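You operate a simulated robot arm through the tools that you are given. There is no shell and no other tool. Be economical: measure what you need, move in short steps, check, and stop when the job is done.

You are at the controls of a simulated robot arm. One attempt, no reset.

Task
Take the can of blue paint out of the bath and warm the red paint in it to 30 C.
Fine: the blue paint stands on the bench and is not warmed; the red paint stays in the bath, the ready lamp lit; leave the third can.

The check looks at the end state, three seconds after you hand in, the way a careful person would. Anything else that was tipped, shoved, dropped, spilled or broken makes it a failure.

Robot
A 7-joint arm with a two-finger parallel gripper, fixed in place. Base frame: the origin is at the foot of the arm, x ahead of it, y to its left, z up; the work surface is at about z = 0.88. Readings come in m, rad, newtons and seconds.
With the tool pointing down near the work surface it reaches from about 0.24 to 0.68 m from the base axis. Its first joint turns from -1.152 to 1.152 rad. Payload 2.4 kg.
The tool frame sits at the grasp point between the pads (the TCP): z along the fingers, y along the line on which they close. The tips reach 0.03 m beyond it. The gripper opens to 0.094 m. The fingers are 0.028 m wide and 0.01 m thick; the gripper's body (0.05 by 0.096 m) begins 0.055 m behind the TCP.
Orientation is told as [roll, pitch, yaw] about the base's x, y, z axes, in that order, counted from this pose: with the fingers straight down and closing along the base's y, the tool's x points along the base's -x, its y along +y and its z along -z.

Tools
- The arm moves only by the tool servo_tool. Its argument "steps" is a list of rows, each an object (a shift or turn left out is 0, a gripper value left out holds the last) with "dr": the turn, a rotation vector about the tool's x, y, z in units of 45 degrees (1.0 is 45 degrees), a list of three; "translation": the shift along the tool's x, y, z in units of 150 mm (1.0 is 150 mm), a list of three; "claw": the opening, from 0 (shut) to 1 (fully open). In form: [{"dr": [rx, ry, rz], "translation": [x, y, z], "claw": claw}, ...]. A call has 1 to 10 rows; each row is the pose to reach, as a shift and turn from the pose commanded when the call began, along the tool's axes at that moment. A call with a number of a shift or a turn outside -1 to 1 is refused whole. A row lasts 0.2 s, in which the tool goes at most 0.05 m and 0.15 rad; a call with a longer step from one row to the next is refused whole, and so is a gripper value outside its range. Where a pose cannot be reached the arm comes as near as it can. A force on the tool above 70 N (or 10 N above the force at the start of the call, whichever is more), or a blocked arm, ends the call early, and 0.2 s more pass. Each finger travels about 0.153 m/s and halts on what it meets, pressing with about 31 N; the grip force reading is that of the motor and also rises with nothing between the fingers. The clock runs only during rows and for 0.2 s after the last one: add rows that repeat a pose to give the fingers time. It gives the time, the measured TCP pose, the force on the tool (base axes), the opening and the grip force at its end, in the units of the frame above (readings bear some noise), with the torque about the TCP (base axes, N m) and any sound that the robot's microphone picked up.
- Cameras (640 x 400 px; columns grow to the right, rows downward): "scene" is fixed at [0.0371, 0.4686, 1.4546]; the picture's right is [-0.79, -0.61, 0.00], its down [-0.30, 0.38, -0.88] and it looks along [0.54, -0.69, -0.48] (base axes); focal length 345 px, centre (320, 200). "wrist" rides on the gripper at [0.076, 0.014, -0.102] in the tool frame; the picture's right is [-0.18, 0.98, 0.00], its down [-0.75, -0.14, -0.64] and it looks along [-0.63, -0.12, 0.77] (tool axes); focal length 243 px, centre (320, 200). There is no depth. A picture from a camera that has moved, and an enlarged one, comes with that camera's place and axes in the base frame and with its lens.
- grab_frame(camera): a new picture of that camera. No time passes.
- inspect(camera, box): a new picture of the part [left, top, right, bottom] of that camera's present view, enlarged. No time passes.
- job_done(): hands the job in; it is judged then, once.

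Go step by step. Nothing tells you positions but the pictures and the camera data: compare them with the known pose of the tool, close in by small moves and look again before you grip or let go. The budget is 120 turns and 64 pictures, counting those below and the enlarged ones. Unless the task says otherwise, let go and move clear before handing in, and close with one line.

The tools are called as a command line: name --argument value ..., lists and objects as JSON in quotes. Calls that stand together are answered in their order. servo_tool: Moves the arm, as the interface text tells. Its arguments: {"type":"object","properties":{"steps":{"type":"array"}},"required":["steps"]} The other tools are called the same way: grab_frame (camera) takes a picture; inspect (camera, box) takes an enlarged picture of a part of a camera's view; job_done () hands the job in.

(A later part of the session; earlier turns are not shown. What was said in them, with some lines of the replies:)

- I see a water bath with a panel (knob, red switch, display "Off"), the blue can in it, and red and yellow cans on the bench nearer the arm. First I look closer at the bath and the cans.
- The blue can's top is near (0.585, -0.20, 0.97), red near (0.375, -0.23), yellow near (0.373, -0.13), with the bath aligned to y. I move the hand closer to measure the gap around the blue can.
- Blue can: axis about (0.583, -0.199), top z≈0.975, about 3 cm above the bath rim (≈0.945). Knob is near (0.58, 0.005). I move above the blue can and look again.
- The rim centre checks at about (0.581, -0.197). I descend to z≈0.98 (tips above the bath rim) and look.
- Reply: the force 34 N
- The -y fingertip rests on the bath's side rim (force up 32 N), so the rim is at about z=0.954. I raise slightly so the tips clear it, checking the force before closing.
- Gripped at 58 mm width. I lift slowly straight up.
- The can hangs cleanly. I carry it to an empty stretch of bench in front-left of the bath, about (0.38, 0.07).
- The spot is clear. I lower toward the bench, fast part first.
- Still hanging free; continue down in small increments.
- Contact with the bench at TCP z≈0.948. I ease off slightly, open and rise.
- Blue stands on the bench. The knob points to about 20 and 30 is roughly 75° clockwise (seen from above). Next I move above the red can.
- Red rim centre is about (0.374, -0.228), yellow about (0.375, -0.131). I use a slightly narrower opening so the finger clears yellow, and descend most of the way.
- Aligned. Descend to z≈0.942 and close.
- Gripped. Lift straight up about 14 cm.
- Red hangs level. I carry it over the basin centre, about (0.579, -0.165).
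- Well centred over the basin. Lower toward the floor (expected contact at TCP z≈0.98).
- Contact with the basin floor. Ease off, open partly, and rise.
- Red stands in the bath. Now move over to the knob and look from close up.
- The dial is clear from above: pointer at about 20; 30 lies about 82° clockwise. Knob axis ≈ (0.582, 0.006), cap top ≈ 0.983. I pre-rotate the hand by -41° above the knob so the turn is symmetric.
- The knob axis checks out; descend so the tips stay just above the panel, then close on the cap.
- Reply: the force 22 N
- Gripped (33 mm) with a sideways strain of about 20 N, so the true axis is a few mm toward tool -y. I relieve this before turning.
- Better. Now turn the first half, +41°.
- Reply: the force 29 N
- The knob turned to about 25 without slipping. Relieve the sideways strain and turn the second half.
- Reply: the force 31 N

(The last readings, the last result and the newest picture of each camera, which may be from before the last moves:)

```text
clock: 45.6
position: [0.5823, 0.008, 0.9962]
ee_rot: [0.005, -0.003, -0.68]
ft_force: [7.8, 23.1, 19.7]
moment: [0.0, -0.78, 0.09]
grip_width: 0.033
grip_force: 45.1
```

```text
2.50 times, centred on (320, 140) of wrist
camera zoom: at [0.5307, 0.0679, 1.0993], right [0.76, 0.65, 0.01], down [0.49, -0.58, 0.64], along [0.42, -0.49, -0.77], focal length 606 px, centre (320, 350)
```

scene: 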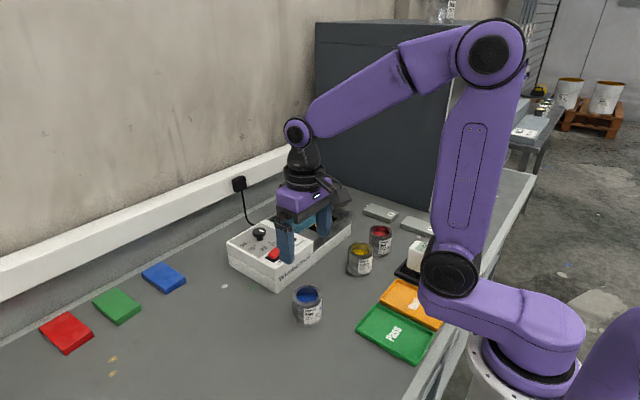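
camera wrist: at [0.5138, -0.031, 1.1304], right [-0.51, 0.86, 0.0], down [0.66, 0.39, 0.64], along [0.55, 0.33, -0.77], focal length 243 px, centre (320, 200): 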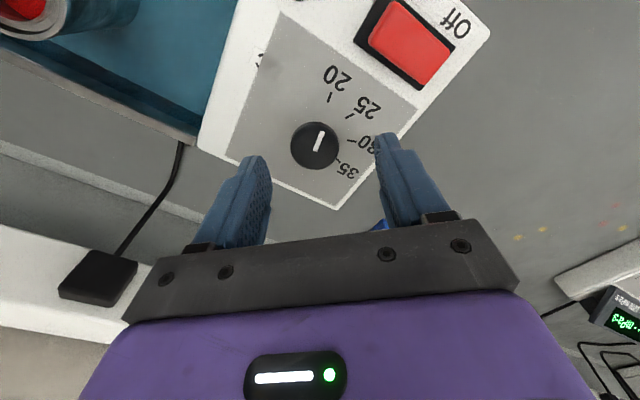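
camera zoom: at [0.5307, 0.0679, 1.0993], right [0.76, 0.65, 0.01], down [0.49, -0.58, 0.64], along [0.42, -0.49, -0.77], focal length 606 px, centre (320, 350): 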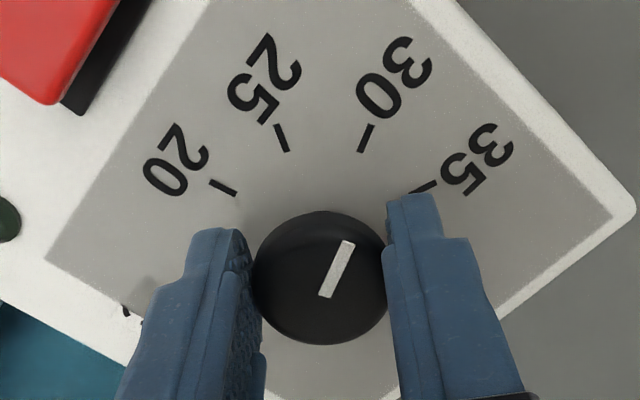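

The pointer now seems at about 30. I release, rise and check from a clear view.

servo_tool --steps '[{"claw": 0.35}, {"claw": 0.6}, {"claw": 0.6}, {"translation": [0, 0, -0.15]}, {"translation": [0, 0, -0.4]}, {"translation": [0, 0, -0.6]}, {"translation": [0, 0, -0.6]}]'

inspect --camera "wrist" --box '[240, 30, 440, 190]'

inspect --camera "scene" --box '[210, 180, 330, 280]'

```text
clock: 47.2
position: [0.5838, 0.0042, 1.0852]
ee_rot: [-0.001, -0.001, -0.683]
ft_force: [-0.5, -0.5, 0.6]
moment: [0.01, 0.01, 0.01]
grip_width: 0.0565
grip_force: 0.0
```

```text
2.50 times, centred on (340, 110) of wrist
camera zoom: at [0.5323, 0.0649, 1.1892], right [0.76, 0.65, 0.0], down [0.5, -0.58, 0.64], along [0.41, -0.49, -0.77], focal length 606 px, centre (270, 425)
```

zoom: 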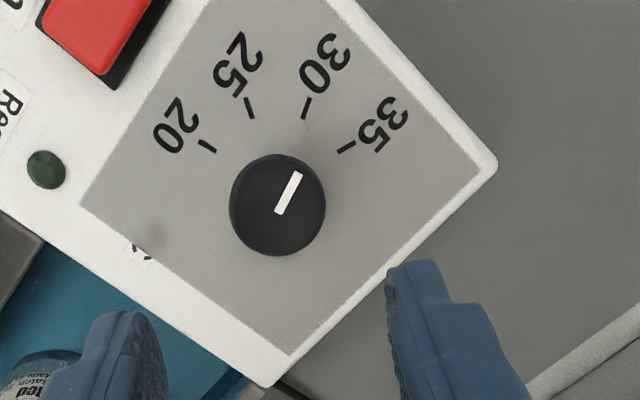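

```text
4.00 times, centred on (270, 230) of scene
camera zoom: at [0.0371, 0.4686, 1.4546], right [-0.79, -0.61, 0.0], down [-0.3, 0.38, -0.88], along [0.54, -0.69, -0.48], focal length 1380 px, centre (520, 80)
```

zoom: 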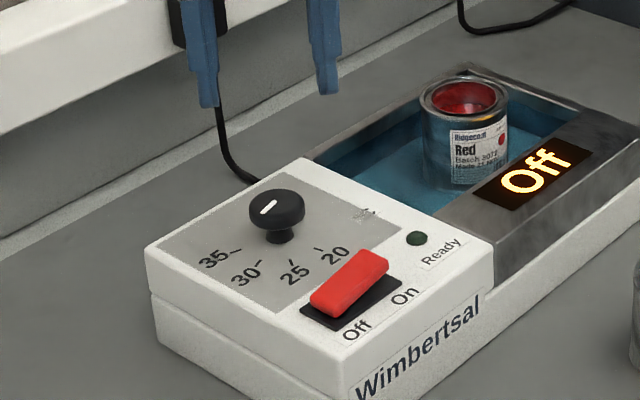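

inspect --camera "wrist" --box '[300, 60, 380, 140]'

inspect --camera "scene" --box '[250, 220, 300, 255]'

```text
5.00 times, centred on (340, 100) of wrist
camera zoom: at [0.5323, 0.0649, 1.1892], right [0.76, 0.65, 0.0], down [0.5, -0.58, 0.64], along [0.41, -0.49, -0.77], focal length 1213 px, centre (220, 700)
```

zoom: 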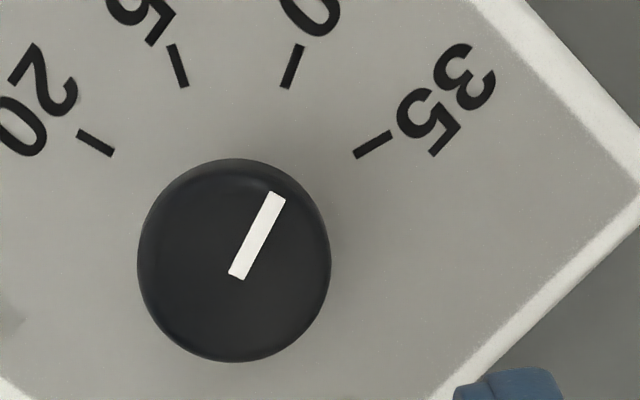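

```text
11.43 times, centred on (275, 238) of scene
camera zoom: at [0.0371, 0.4686, 1.4546], right [-0.79, -0.61, 0.0], down [-0.3, 0.38, -0.88], along [0.54, -0.69, -0.48], focal length 3944 px, centre (834, -229)
```

zoom: 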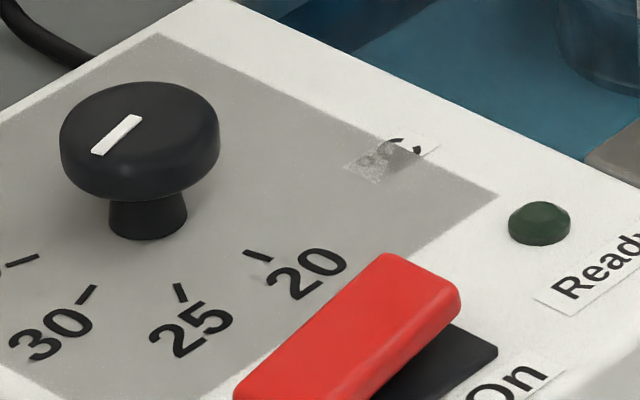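

The pointer sits about 5–6° past the 30 tick. I regrip and turn it back by that amount.

servo_tool --steps '[{"translation": [0.011, 0.008, 0.2], "claw": 0.6}, {"translation": [0.011, 0.008, 0.45]}, {"translation": [0.011, 0.008, 0.595]}, {"translation": [0.011, 0.008, 0.595]}, {"translation": [0.011, 0.008, 0.595], "claw": 0.4}, {"translation": [0.011, 0.008, 0.595], "claw": 0.2}, {"translation": [0.011, 0.008, 0.595], "claw": 0.2}]'

servo_tool --steps '[{"dr": [0, 0, -0.06]}, {"dr": [0, 0, -0.13]}, {"dr": [0, 0, -0.13]}]'

servo_tool --steps '[{"claw": 0.35}, {"claw": 0.6}, {"claw": 0.6}, {"translation": [0, 0, -0.15]}, {"translation": [0, 0, -0.4]}, {"translation": [0, 0, -0.6]}, {"translation": [0, 0, -0.6]}]'

inspect --camera "wrist" --box '[300, 60, 380, 140]'

inspect --camera "scene" --box '[250, 220, 300, 255]'

```text
clock: 48.8
position: [0.5818, 0.0063, 0.9954]
ee_rot: [0.003, -0.001, -0.68]
ft_force: [14.5, 13.2, -12.1]
moment: [-0.04, -0.87, 0.08]
grip_width: 0.0334
grip_force: 44.7
```

```text
clock: 49.6
position: [0.5821, 0.0066, 0.9951]
ee_rot: [0.003, -0.003, -0.579]
ft_force: [22.6, 18.9, -12.6]
moment: [0.68, 0.05, 0.08]
grip_width: 0.0335
grip_force: 44.7
```

```text
clock: 51.2
position: [0.5782, 0.0064, 1.0843]
ee_rot: [-0.001, 0.001, -0.583]
ft_force: [0.4, 0.6, 0.0]
moment: [-0.04, 0.0, -0.02]
grip_width: 0.0561
grip_force: 0.1
```

```text
5.00 times, centred on (340, 100) of wrist
camera zoom: at [0.5226, 0.0619, 1.1887], right [0.69, 0.72, 0.0], down [0.55, -0.53, 0.64], along [0.46, -0.45, -0.77], focal length 1213 px, centre (220, 700)
```

zoom: 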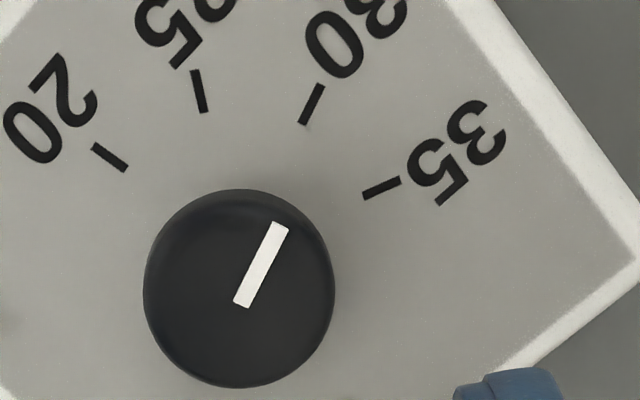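

```text
11.43 times, centred on (275, 238) of scene
camera zoom: at [0.0371, 0.4686, 1.4546], right [-0.79, -0.61, 0.0], down [-0.3, 0.38, -0.88], along [0.54, -0.69, -0.48], focal length 3944 px, centre (834, -229)
```

zoom: 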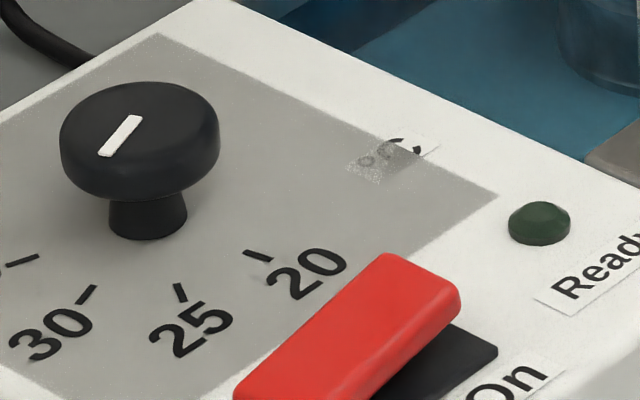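

The pointer is now parallel to the 30 tick. Next is the switch; I inspect it closely.

inspect --camera "scene" --box '[255, 230, 315, 275]'

grab_frame --camera "wrist"

```text
8.89 times, centred on (285, 252) of scene
camera zoom: at [0.0371, 0.4686, 1.4546], right [-0.79, -0.61, 0.0], down [-0.3, 0.38, -0.88], along [0.54, -0.69, -0.48], focal length 3068 px, centre (631, -267)
```

zoom: 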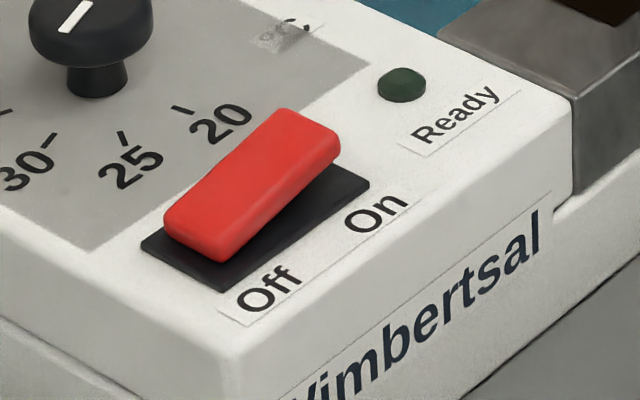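

```text
17 pictures are left
camera wrist: at [0.5226, 0.0619, 1.1887], right [0.69, 0.72, 0.0], down [0.55, -0.53, 0.64], along [0.46, -0.45, -0.77], focal length 243 px, centre (320, 200)
```

wrist: 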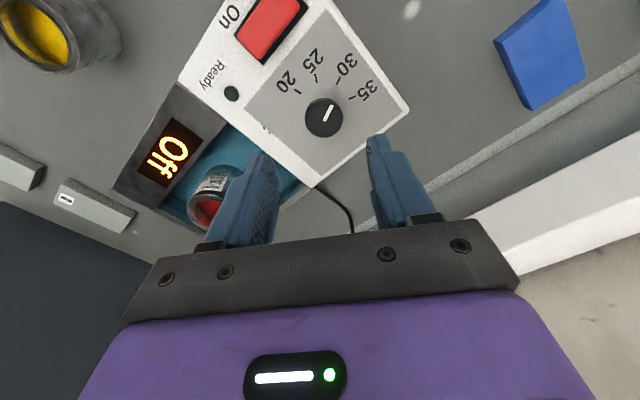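

It is a rocker with the On end (-y) raised at about (0.513, 0.0, 0.97). I square the hand, close the fingers, and move above that end.

servo_tool --steps '[{"translation": [0.08, -0.06, 0], "dr": [0, 0, -0.15], "claw": 0.3}, {"translation": [0.16, -0.12, 0], "dr": [0, 0, -0.3], "claw": 0}, {"translation": [0.24, -0.18, 0.1], "dr": [0, 0, -0.45]}, {"translation": [0.32, -0.24, 0.2], "dr": [0, 0, -0.6]}, {"translation": [0.358, -0.268, 0.3], "dr": [0, 0, -0.742]}, {"translation": [0.358, -0.268, 0.33], "dr": [0, 0, -0.742]}, {"translation": [0.358, -0.268, 0.33], "dr": [0, 0, -0.742]}]'

inspect --camera "wrist" --box '[220, 60, 460, 260]'

inspect --camera "scene" --box '[230, 180, 350, 280]'

```text
clock: 52.8
position: [0.5157, -0.0007, 1.0371]
ee_rot: [0.0, 0.0, 0.004]
ft_force: [-0.5, 0.5, -0.8]
moment: [-0.01, -0.03, -0.01]
grip_width: 0.0
grip_force: 31.2
```

```text
2.00 times, centred on (340, 160) of wrist
camera zoom: at [0.4379, 0.0154, 1.1407], right [0.18, 0.98, 0.0], down [0.75, -0.14, 0.64], along [0.63, -0.12, -0.77], focal length 485 px, centre (280, 280)
```

zoom: 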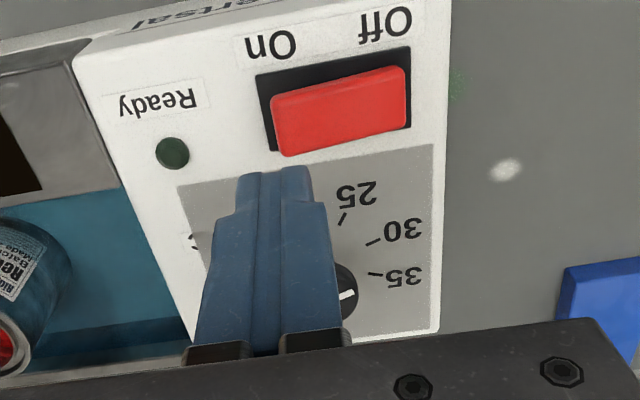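

```text
4.00 times, centred on (290, 230) of scene
camera zoom: at [0.0371, 0.4686, 1.4546], right [-0.79, -0.61, 0.0], down [-0.3, 0.38, -0.88], along [0.54, -0.69, -0.48], focal length 1380 px, centre (440, 80)
```

zoom: 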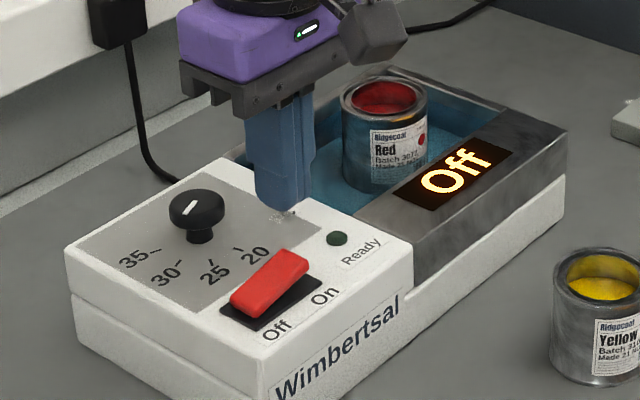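

The raised end lies at about (0.510, 0.004). I shift there and press down gently in small steps.

servo_tool --steps '[{"translation": [0.033, 0.033, 0.08], "claw": 0}, {"translation": [0.033, 0.033, 0.16]}, {"translation": [0.033, 0.033, 0.22]}, {"translation": [0.033, 0.033, 0.24]}, {"translation": [0.033, 0.033, 0.26]}, {"translation": [0.033, 0.033, 0.28]}, {"translation": [0.033, 0.033, 0.3]}, {"translation": [0.033, 0.033, 0.3]}]'

inspect --camera "scene" --box '[230, 180, 350, 280]'

```text
clock: 54.2
position: [0.5086, 0.005, 0.9998]
ee_rot: [-0.001, -0.006, 0.003]
ft_force: [-11.1, -0.6, 19.2]
moment: [0.18, 0.44, 0.1]
grip_width: 0.0
grip_force: 30.6
stopped in row 6: the force on the tool passed its limit at 78 N (the readings are from after the stop); the commanded pose is now the measured one
```

```text
4.00 times, centred on (290, 230) of scene
camera zoom: at [0.0365, 0.4686, 1.4546], right [-0.79, -0.61, 0.0], down [-0.3, 0.38, -0.88], along [0.54, -0.69, -0.48], focal length 1380 px, centre (440, 80)
```

zoom: 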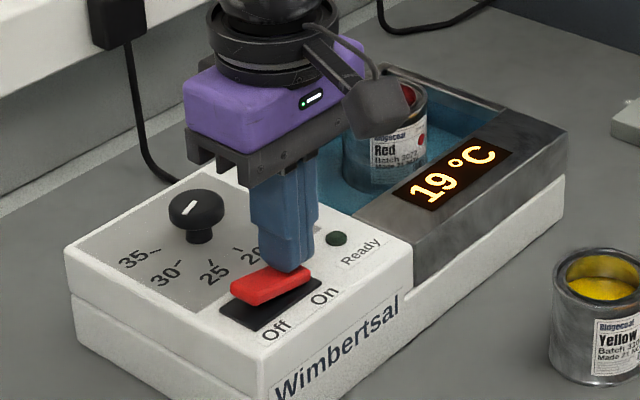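

The switch flipped and the display reads 19 °C. I rise clear and wait for it to warm.

servo_tool --steps '[{"translation": [0, 0, -0.2]}, {"translation": [0, 0, -0.5]}, {"translation": [0, 0, -0.8]}, {"translation": [0.3, 0, -1]}, {"translation": [0.6, 0, -1]}, {"translation": [0.6, 0, -1]}, {"translation": [0.6, 0, -1]}, {"translation": [0.6, 0, -1]}, {"translation": [0.6, 0, -1]}, {"translation": [0.6, 0, -1]}]'

servo_tool --steps '[{}, {}, {}, {}, {}, {}, {}, {}, {}, {}]'

servo_tool --steps '[{}, {}, {}, {}, {}, {}, {}, {}, {}, {}]'

inspect --camera "scene" --box '[220, 180, 380, 300]'

```text
refused: row 4 steps farther than a row can; nothing moved
```

```text
clock: 56.4
position: [0.5089, 0.0058, 1.0006]
ee_rot: [0.0, -0.009, 0.003]
ft_force: [-10.6, -4.0, 35.7]
moment: [0.17, 0.53, 0.12]
grip_width: 0.0
grip_force: 30.7
```

```text
clock: 58.6
position: [0.5103, 0.0068, 1.0008]
ee_rot: [-0.002, -0.01, 0.002]
ft_force: [-3.9, -7.1, 33.6]
moment: [0.11, 0.36, 0.06]
grip_width: 0.0003
grip_force: 30.8
```

```text
3.33 times, centred on (300, 240) of scene
camera zoom: at [0.0365, 0.4684, 1.4547], right [-0.79, -0.61, 0.0], down [-0.3, 0.38, -0.88], along [0.54, -0.69, -0.48], focal length 1150 px, centre (387, 67)
```

zoom: 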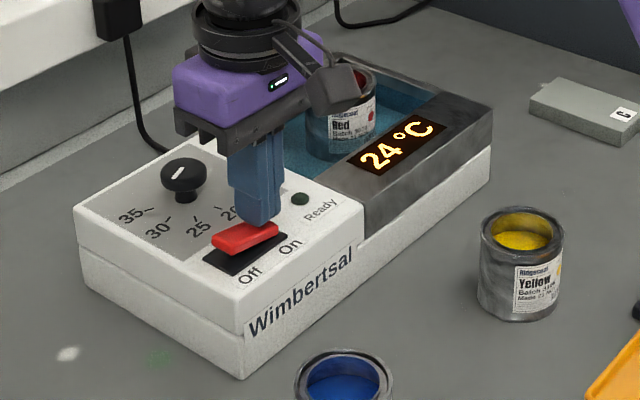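

The first move was refused, so the hand rested on the switch meanwhile; it is already at 24 °C. Now I rise clear and keep waiting.

servo_tool --steps '[{"translation": [0, 0, -0.2]}, {"translation": [0, 0, -0.5]}, {"translation": [0, 0, -0.8]}, {"translation": [0, 0, -1]}, {"translation": [0.3, 0, -1]}, {"translation": [0.6, 0, -1]}, {"translation": [0.6, 0, -1]}, {"translation": [0.6, 0, -1]}, {"translation": [0.6, 0, -1]}, {"translation": [0.6, 0, -1]}]'

servo_tool --steps '[{}, {}, {}, {}, {}, {}, {}, {}, {}, {}]'

inspect --camera "scene" --box '[220, 180, 380, 300]'

```text
clock: 60.8
position: [0.4138, 0.0071, 1.1482]
ee_rot: [0.002, -0.008, 0.003]
ft_force: [-0.1, 0.2, -0.8]
moment: [0.0, -0.01, 0.01]
grip_width: 0.0001
grip_force: 30.7
```

```text
clock: 63.0
position: [0.4146, 0.0074, 1.1482]
ee_rot: [0.0, -0.005, 0.002]
ft_force: [0.7, -0.4, -0.7]
moment: [0.0, 0.02, 0.0]
grip_width: 0.0
grip_force: 31.4
```

```text
3.33 times, centred on (300, 240) of scene
camera zoom: at [0.0371, 0.4686, 1.4546], right [-0.79, -0.61, 0.0], down [-0.3, 0.38, -0.88], along [0.54, -0.69, -0.48], focal length 1150 px, centre (387, 67)
```

zoom: 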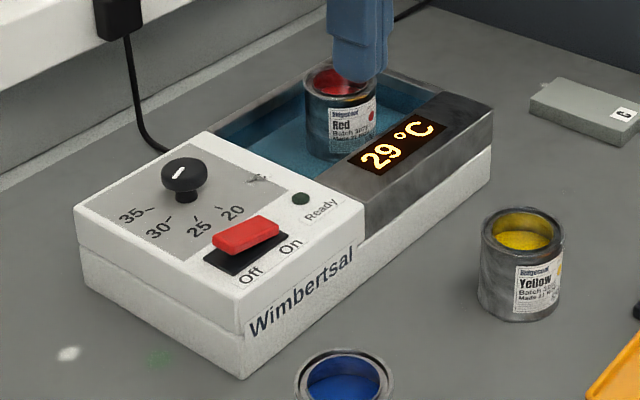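

29 °C and rising; wait more.

servo_tool --steps '[{}, {}, {}, {}, {}, {}, {}, {}, {}, {}]'

servo_tool --steps '[{}, {}, {}, {}, {}, {}, {}, {}, {}, {}]'

servo_tool --steps '[{}, {}, {}, {}, {}, {}, {}, {}, {}, {}]'

grab_frame --camera "scene"

inspect --camera "scene" --box '[220, 180, 380, 300]'

```text
clock: 65.2
position: [0.4142, 0.0072, 1.1476]
ee_rot: [0.001, -0.009, 0.002]
ft_force: [-0.3, -0.5, 0.4]
moment: [0.03, -0.02, 0.01]
grip_width: 0.0
grip_force: 30.9
```

```text
clock: 67.4
position: [0.4146, 0.0078, 1.1491]
ee_rot: [0.001, -0.007, 0.001]
ft_force: [-0.7, 0.8, -0.2]
moment: [0.01, -0.02, 0.02]
grip_width: 0.0
grip_force: 31.0
```

```text
clock: 69.6
position: [0.4143, 0.0065, 1.1479]
ee_rot: [-0.002, -0.008, 0.001]
ft_force: [0.3, 0.1, 0.0]
moment: [0.0, -0.02, 0.03]
grip_width: 0.0001
grip_force: 30.8
```

```text
11 pictures are left
```

scene: 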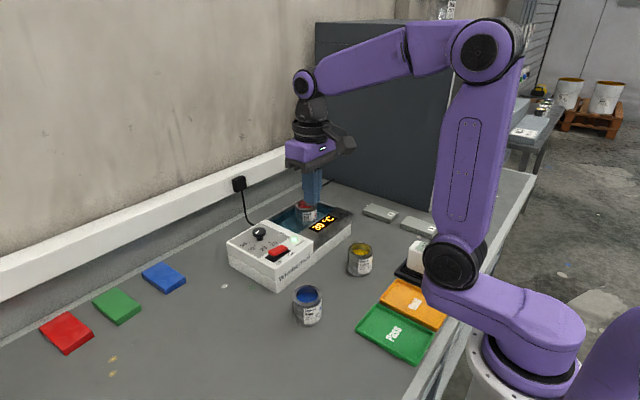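

```text
3.33 times, centred on (300, 240) of scene
camera zoom: at [0.0371, 0.4686, 1.4546], right [-0.79, -0.61, 0.0], down [-0.3, 0.38, -0.88], along [0.54, -0.69, -0.48], focal length 1150 px, centre (387, 67)
```

zoom: 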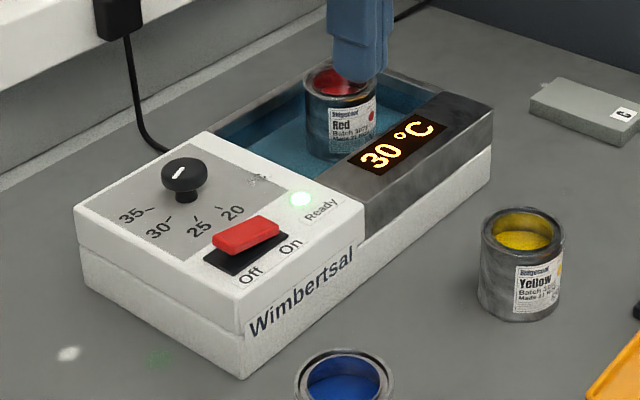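

30 °C and the ready lamp is lit. One more short wait to confirm that it holds.

servo_tool --steps '[{}, {}, {}, {}, {}, {}, {}, {}, {}, {}]'

servo_tool --steps '[{}, {}, {}, {}, {}, {}, {}, {}, {}, {}]'

inspect --camera "scene" --box '[220, 200, 400, 330]'

```text
clock: 71.8
position: [0.4151, 0.0078, 1.1477]
ee_rot: [0.0, -0.008, 0.003]
ft_force: [0.3, 0.0, -0.2]
moment: [-0.03, 0.0, 0.02]
grip_width: 0.0002
grip_force: 31.2
```

```text
clock: 74.0
position: [0.4149, 0.0072, 1.1481]
ee_rot: [0.0, -0.007, 0.003]
ft_force: [-0.6, 0.0, 0.0]
moment: [0.04, -0.05, 0.03]
grip_width: 0.0003
grip_force: 30.8
```

```text
3.08 times, centred on (310, 265) of scene
camera zoom: at [0.0371, 0.4686, 1.4546], right [-0.79, -0.61, 0.0], down [-0.3, 0.38, -0.88], along [0.54, -0.69, -0.48], focal length 1062 px, centre (351, 0)
```

zoom: 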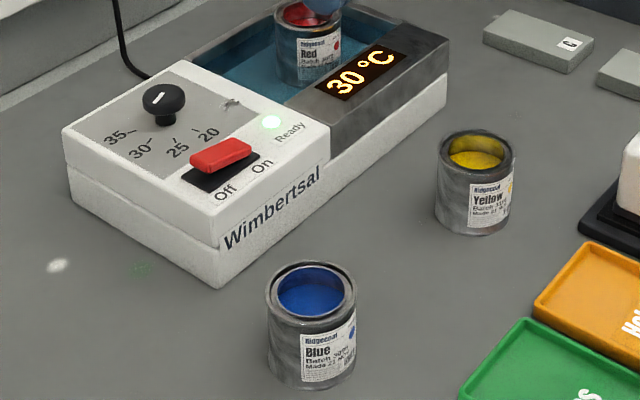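

It holds at 30 °C with the ready lamp lit; blue is on the bench, yellow untouched, and the arm is clear. Handing in.

job_done

```text
The job is handed in.
```

The red paint is in the bath at 30 °C with the ready lamp lit, the blue can stands unwarmed on the bench, and the yellow can was not touched.
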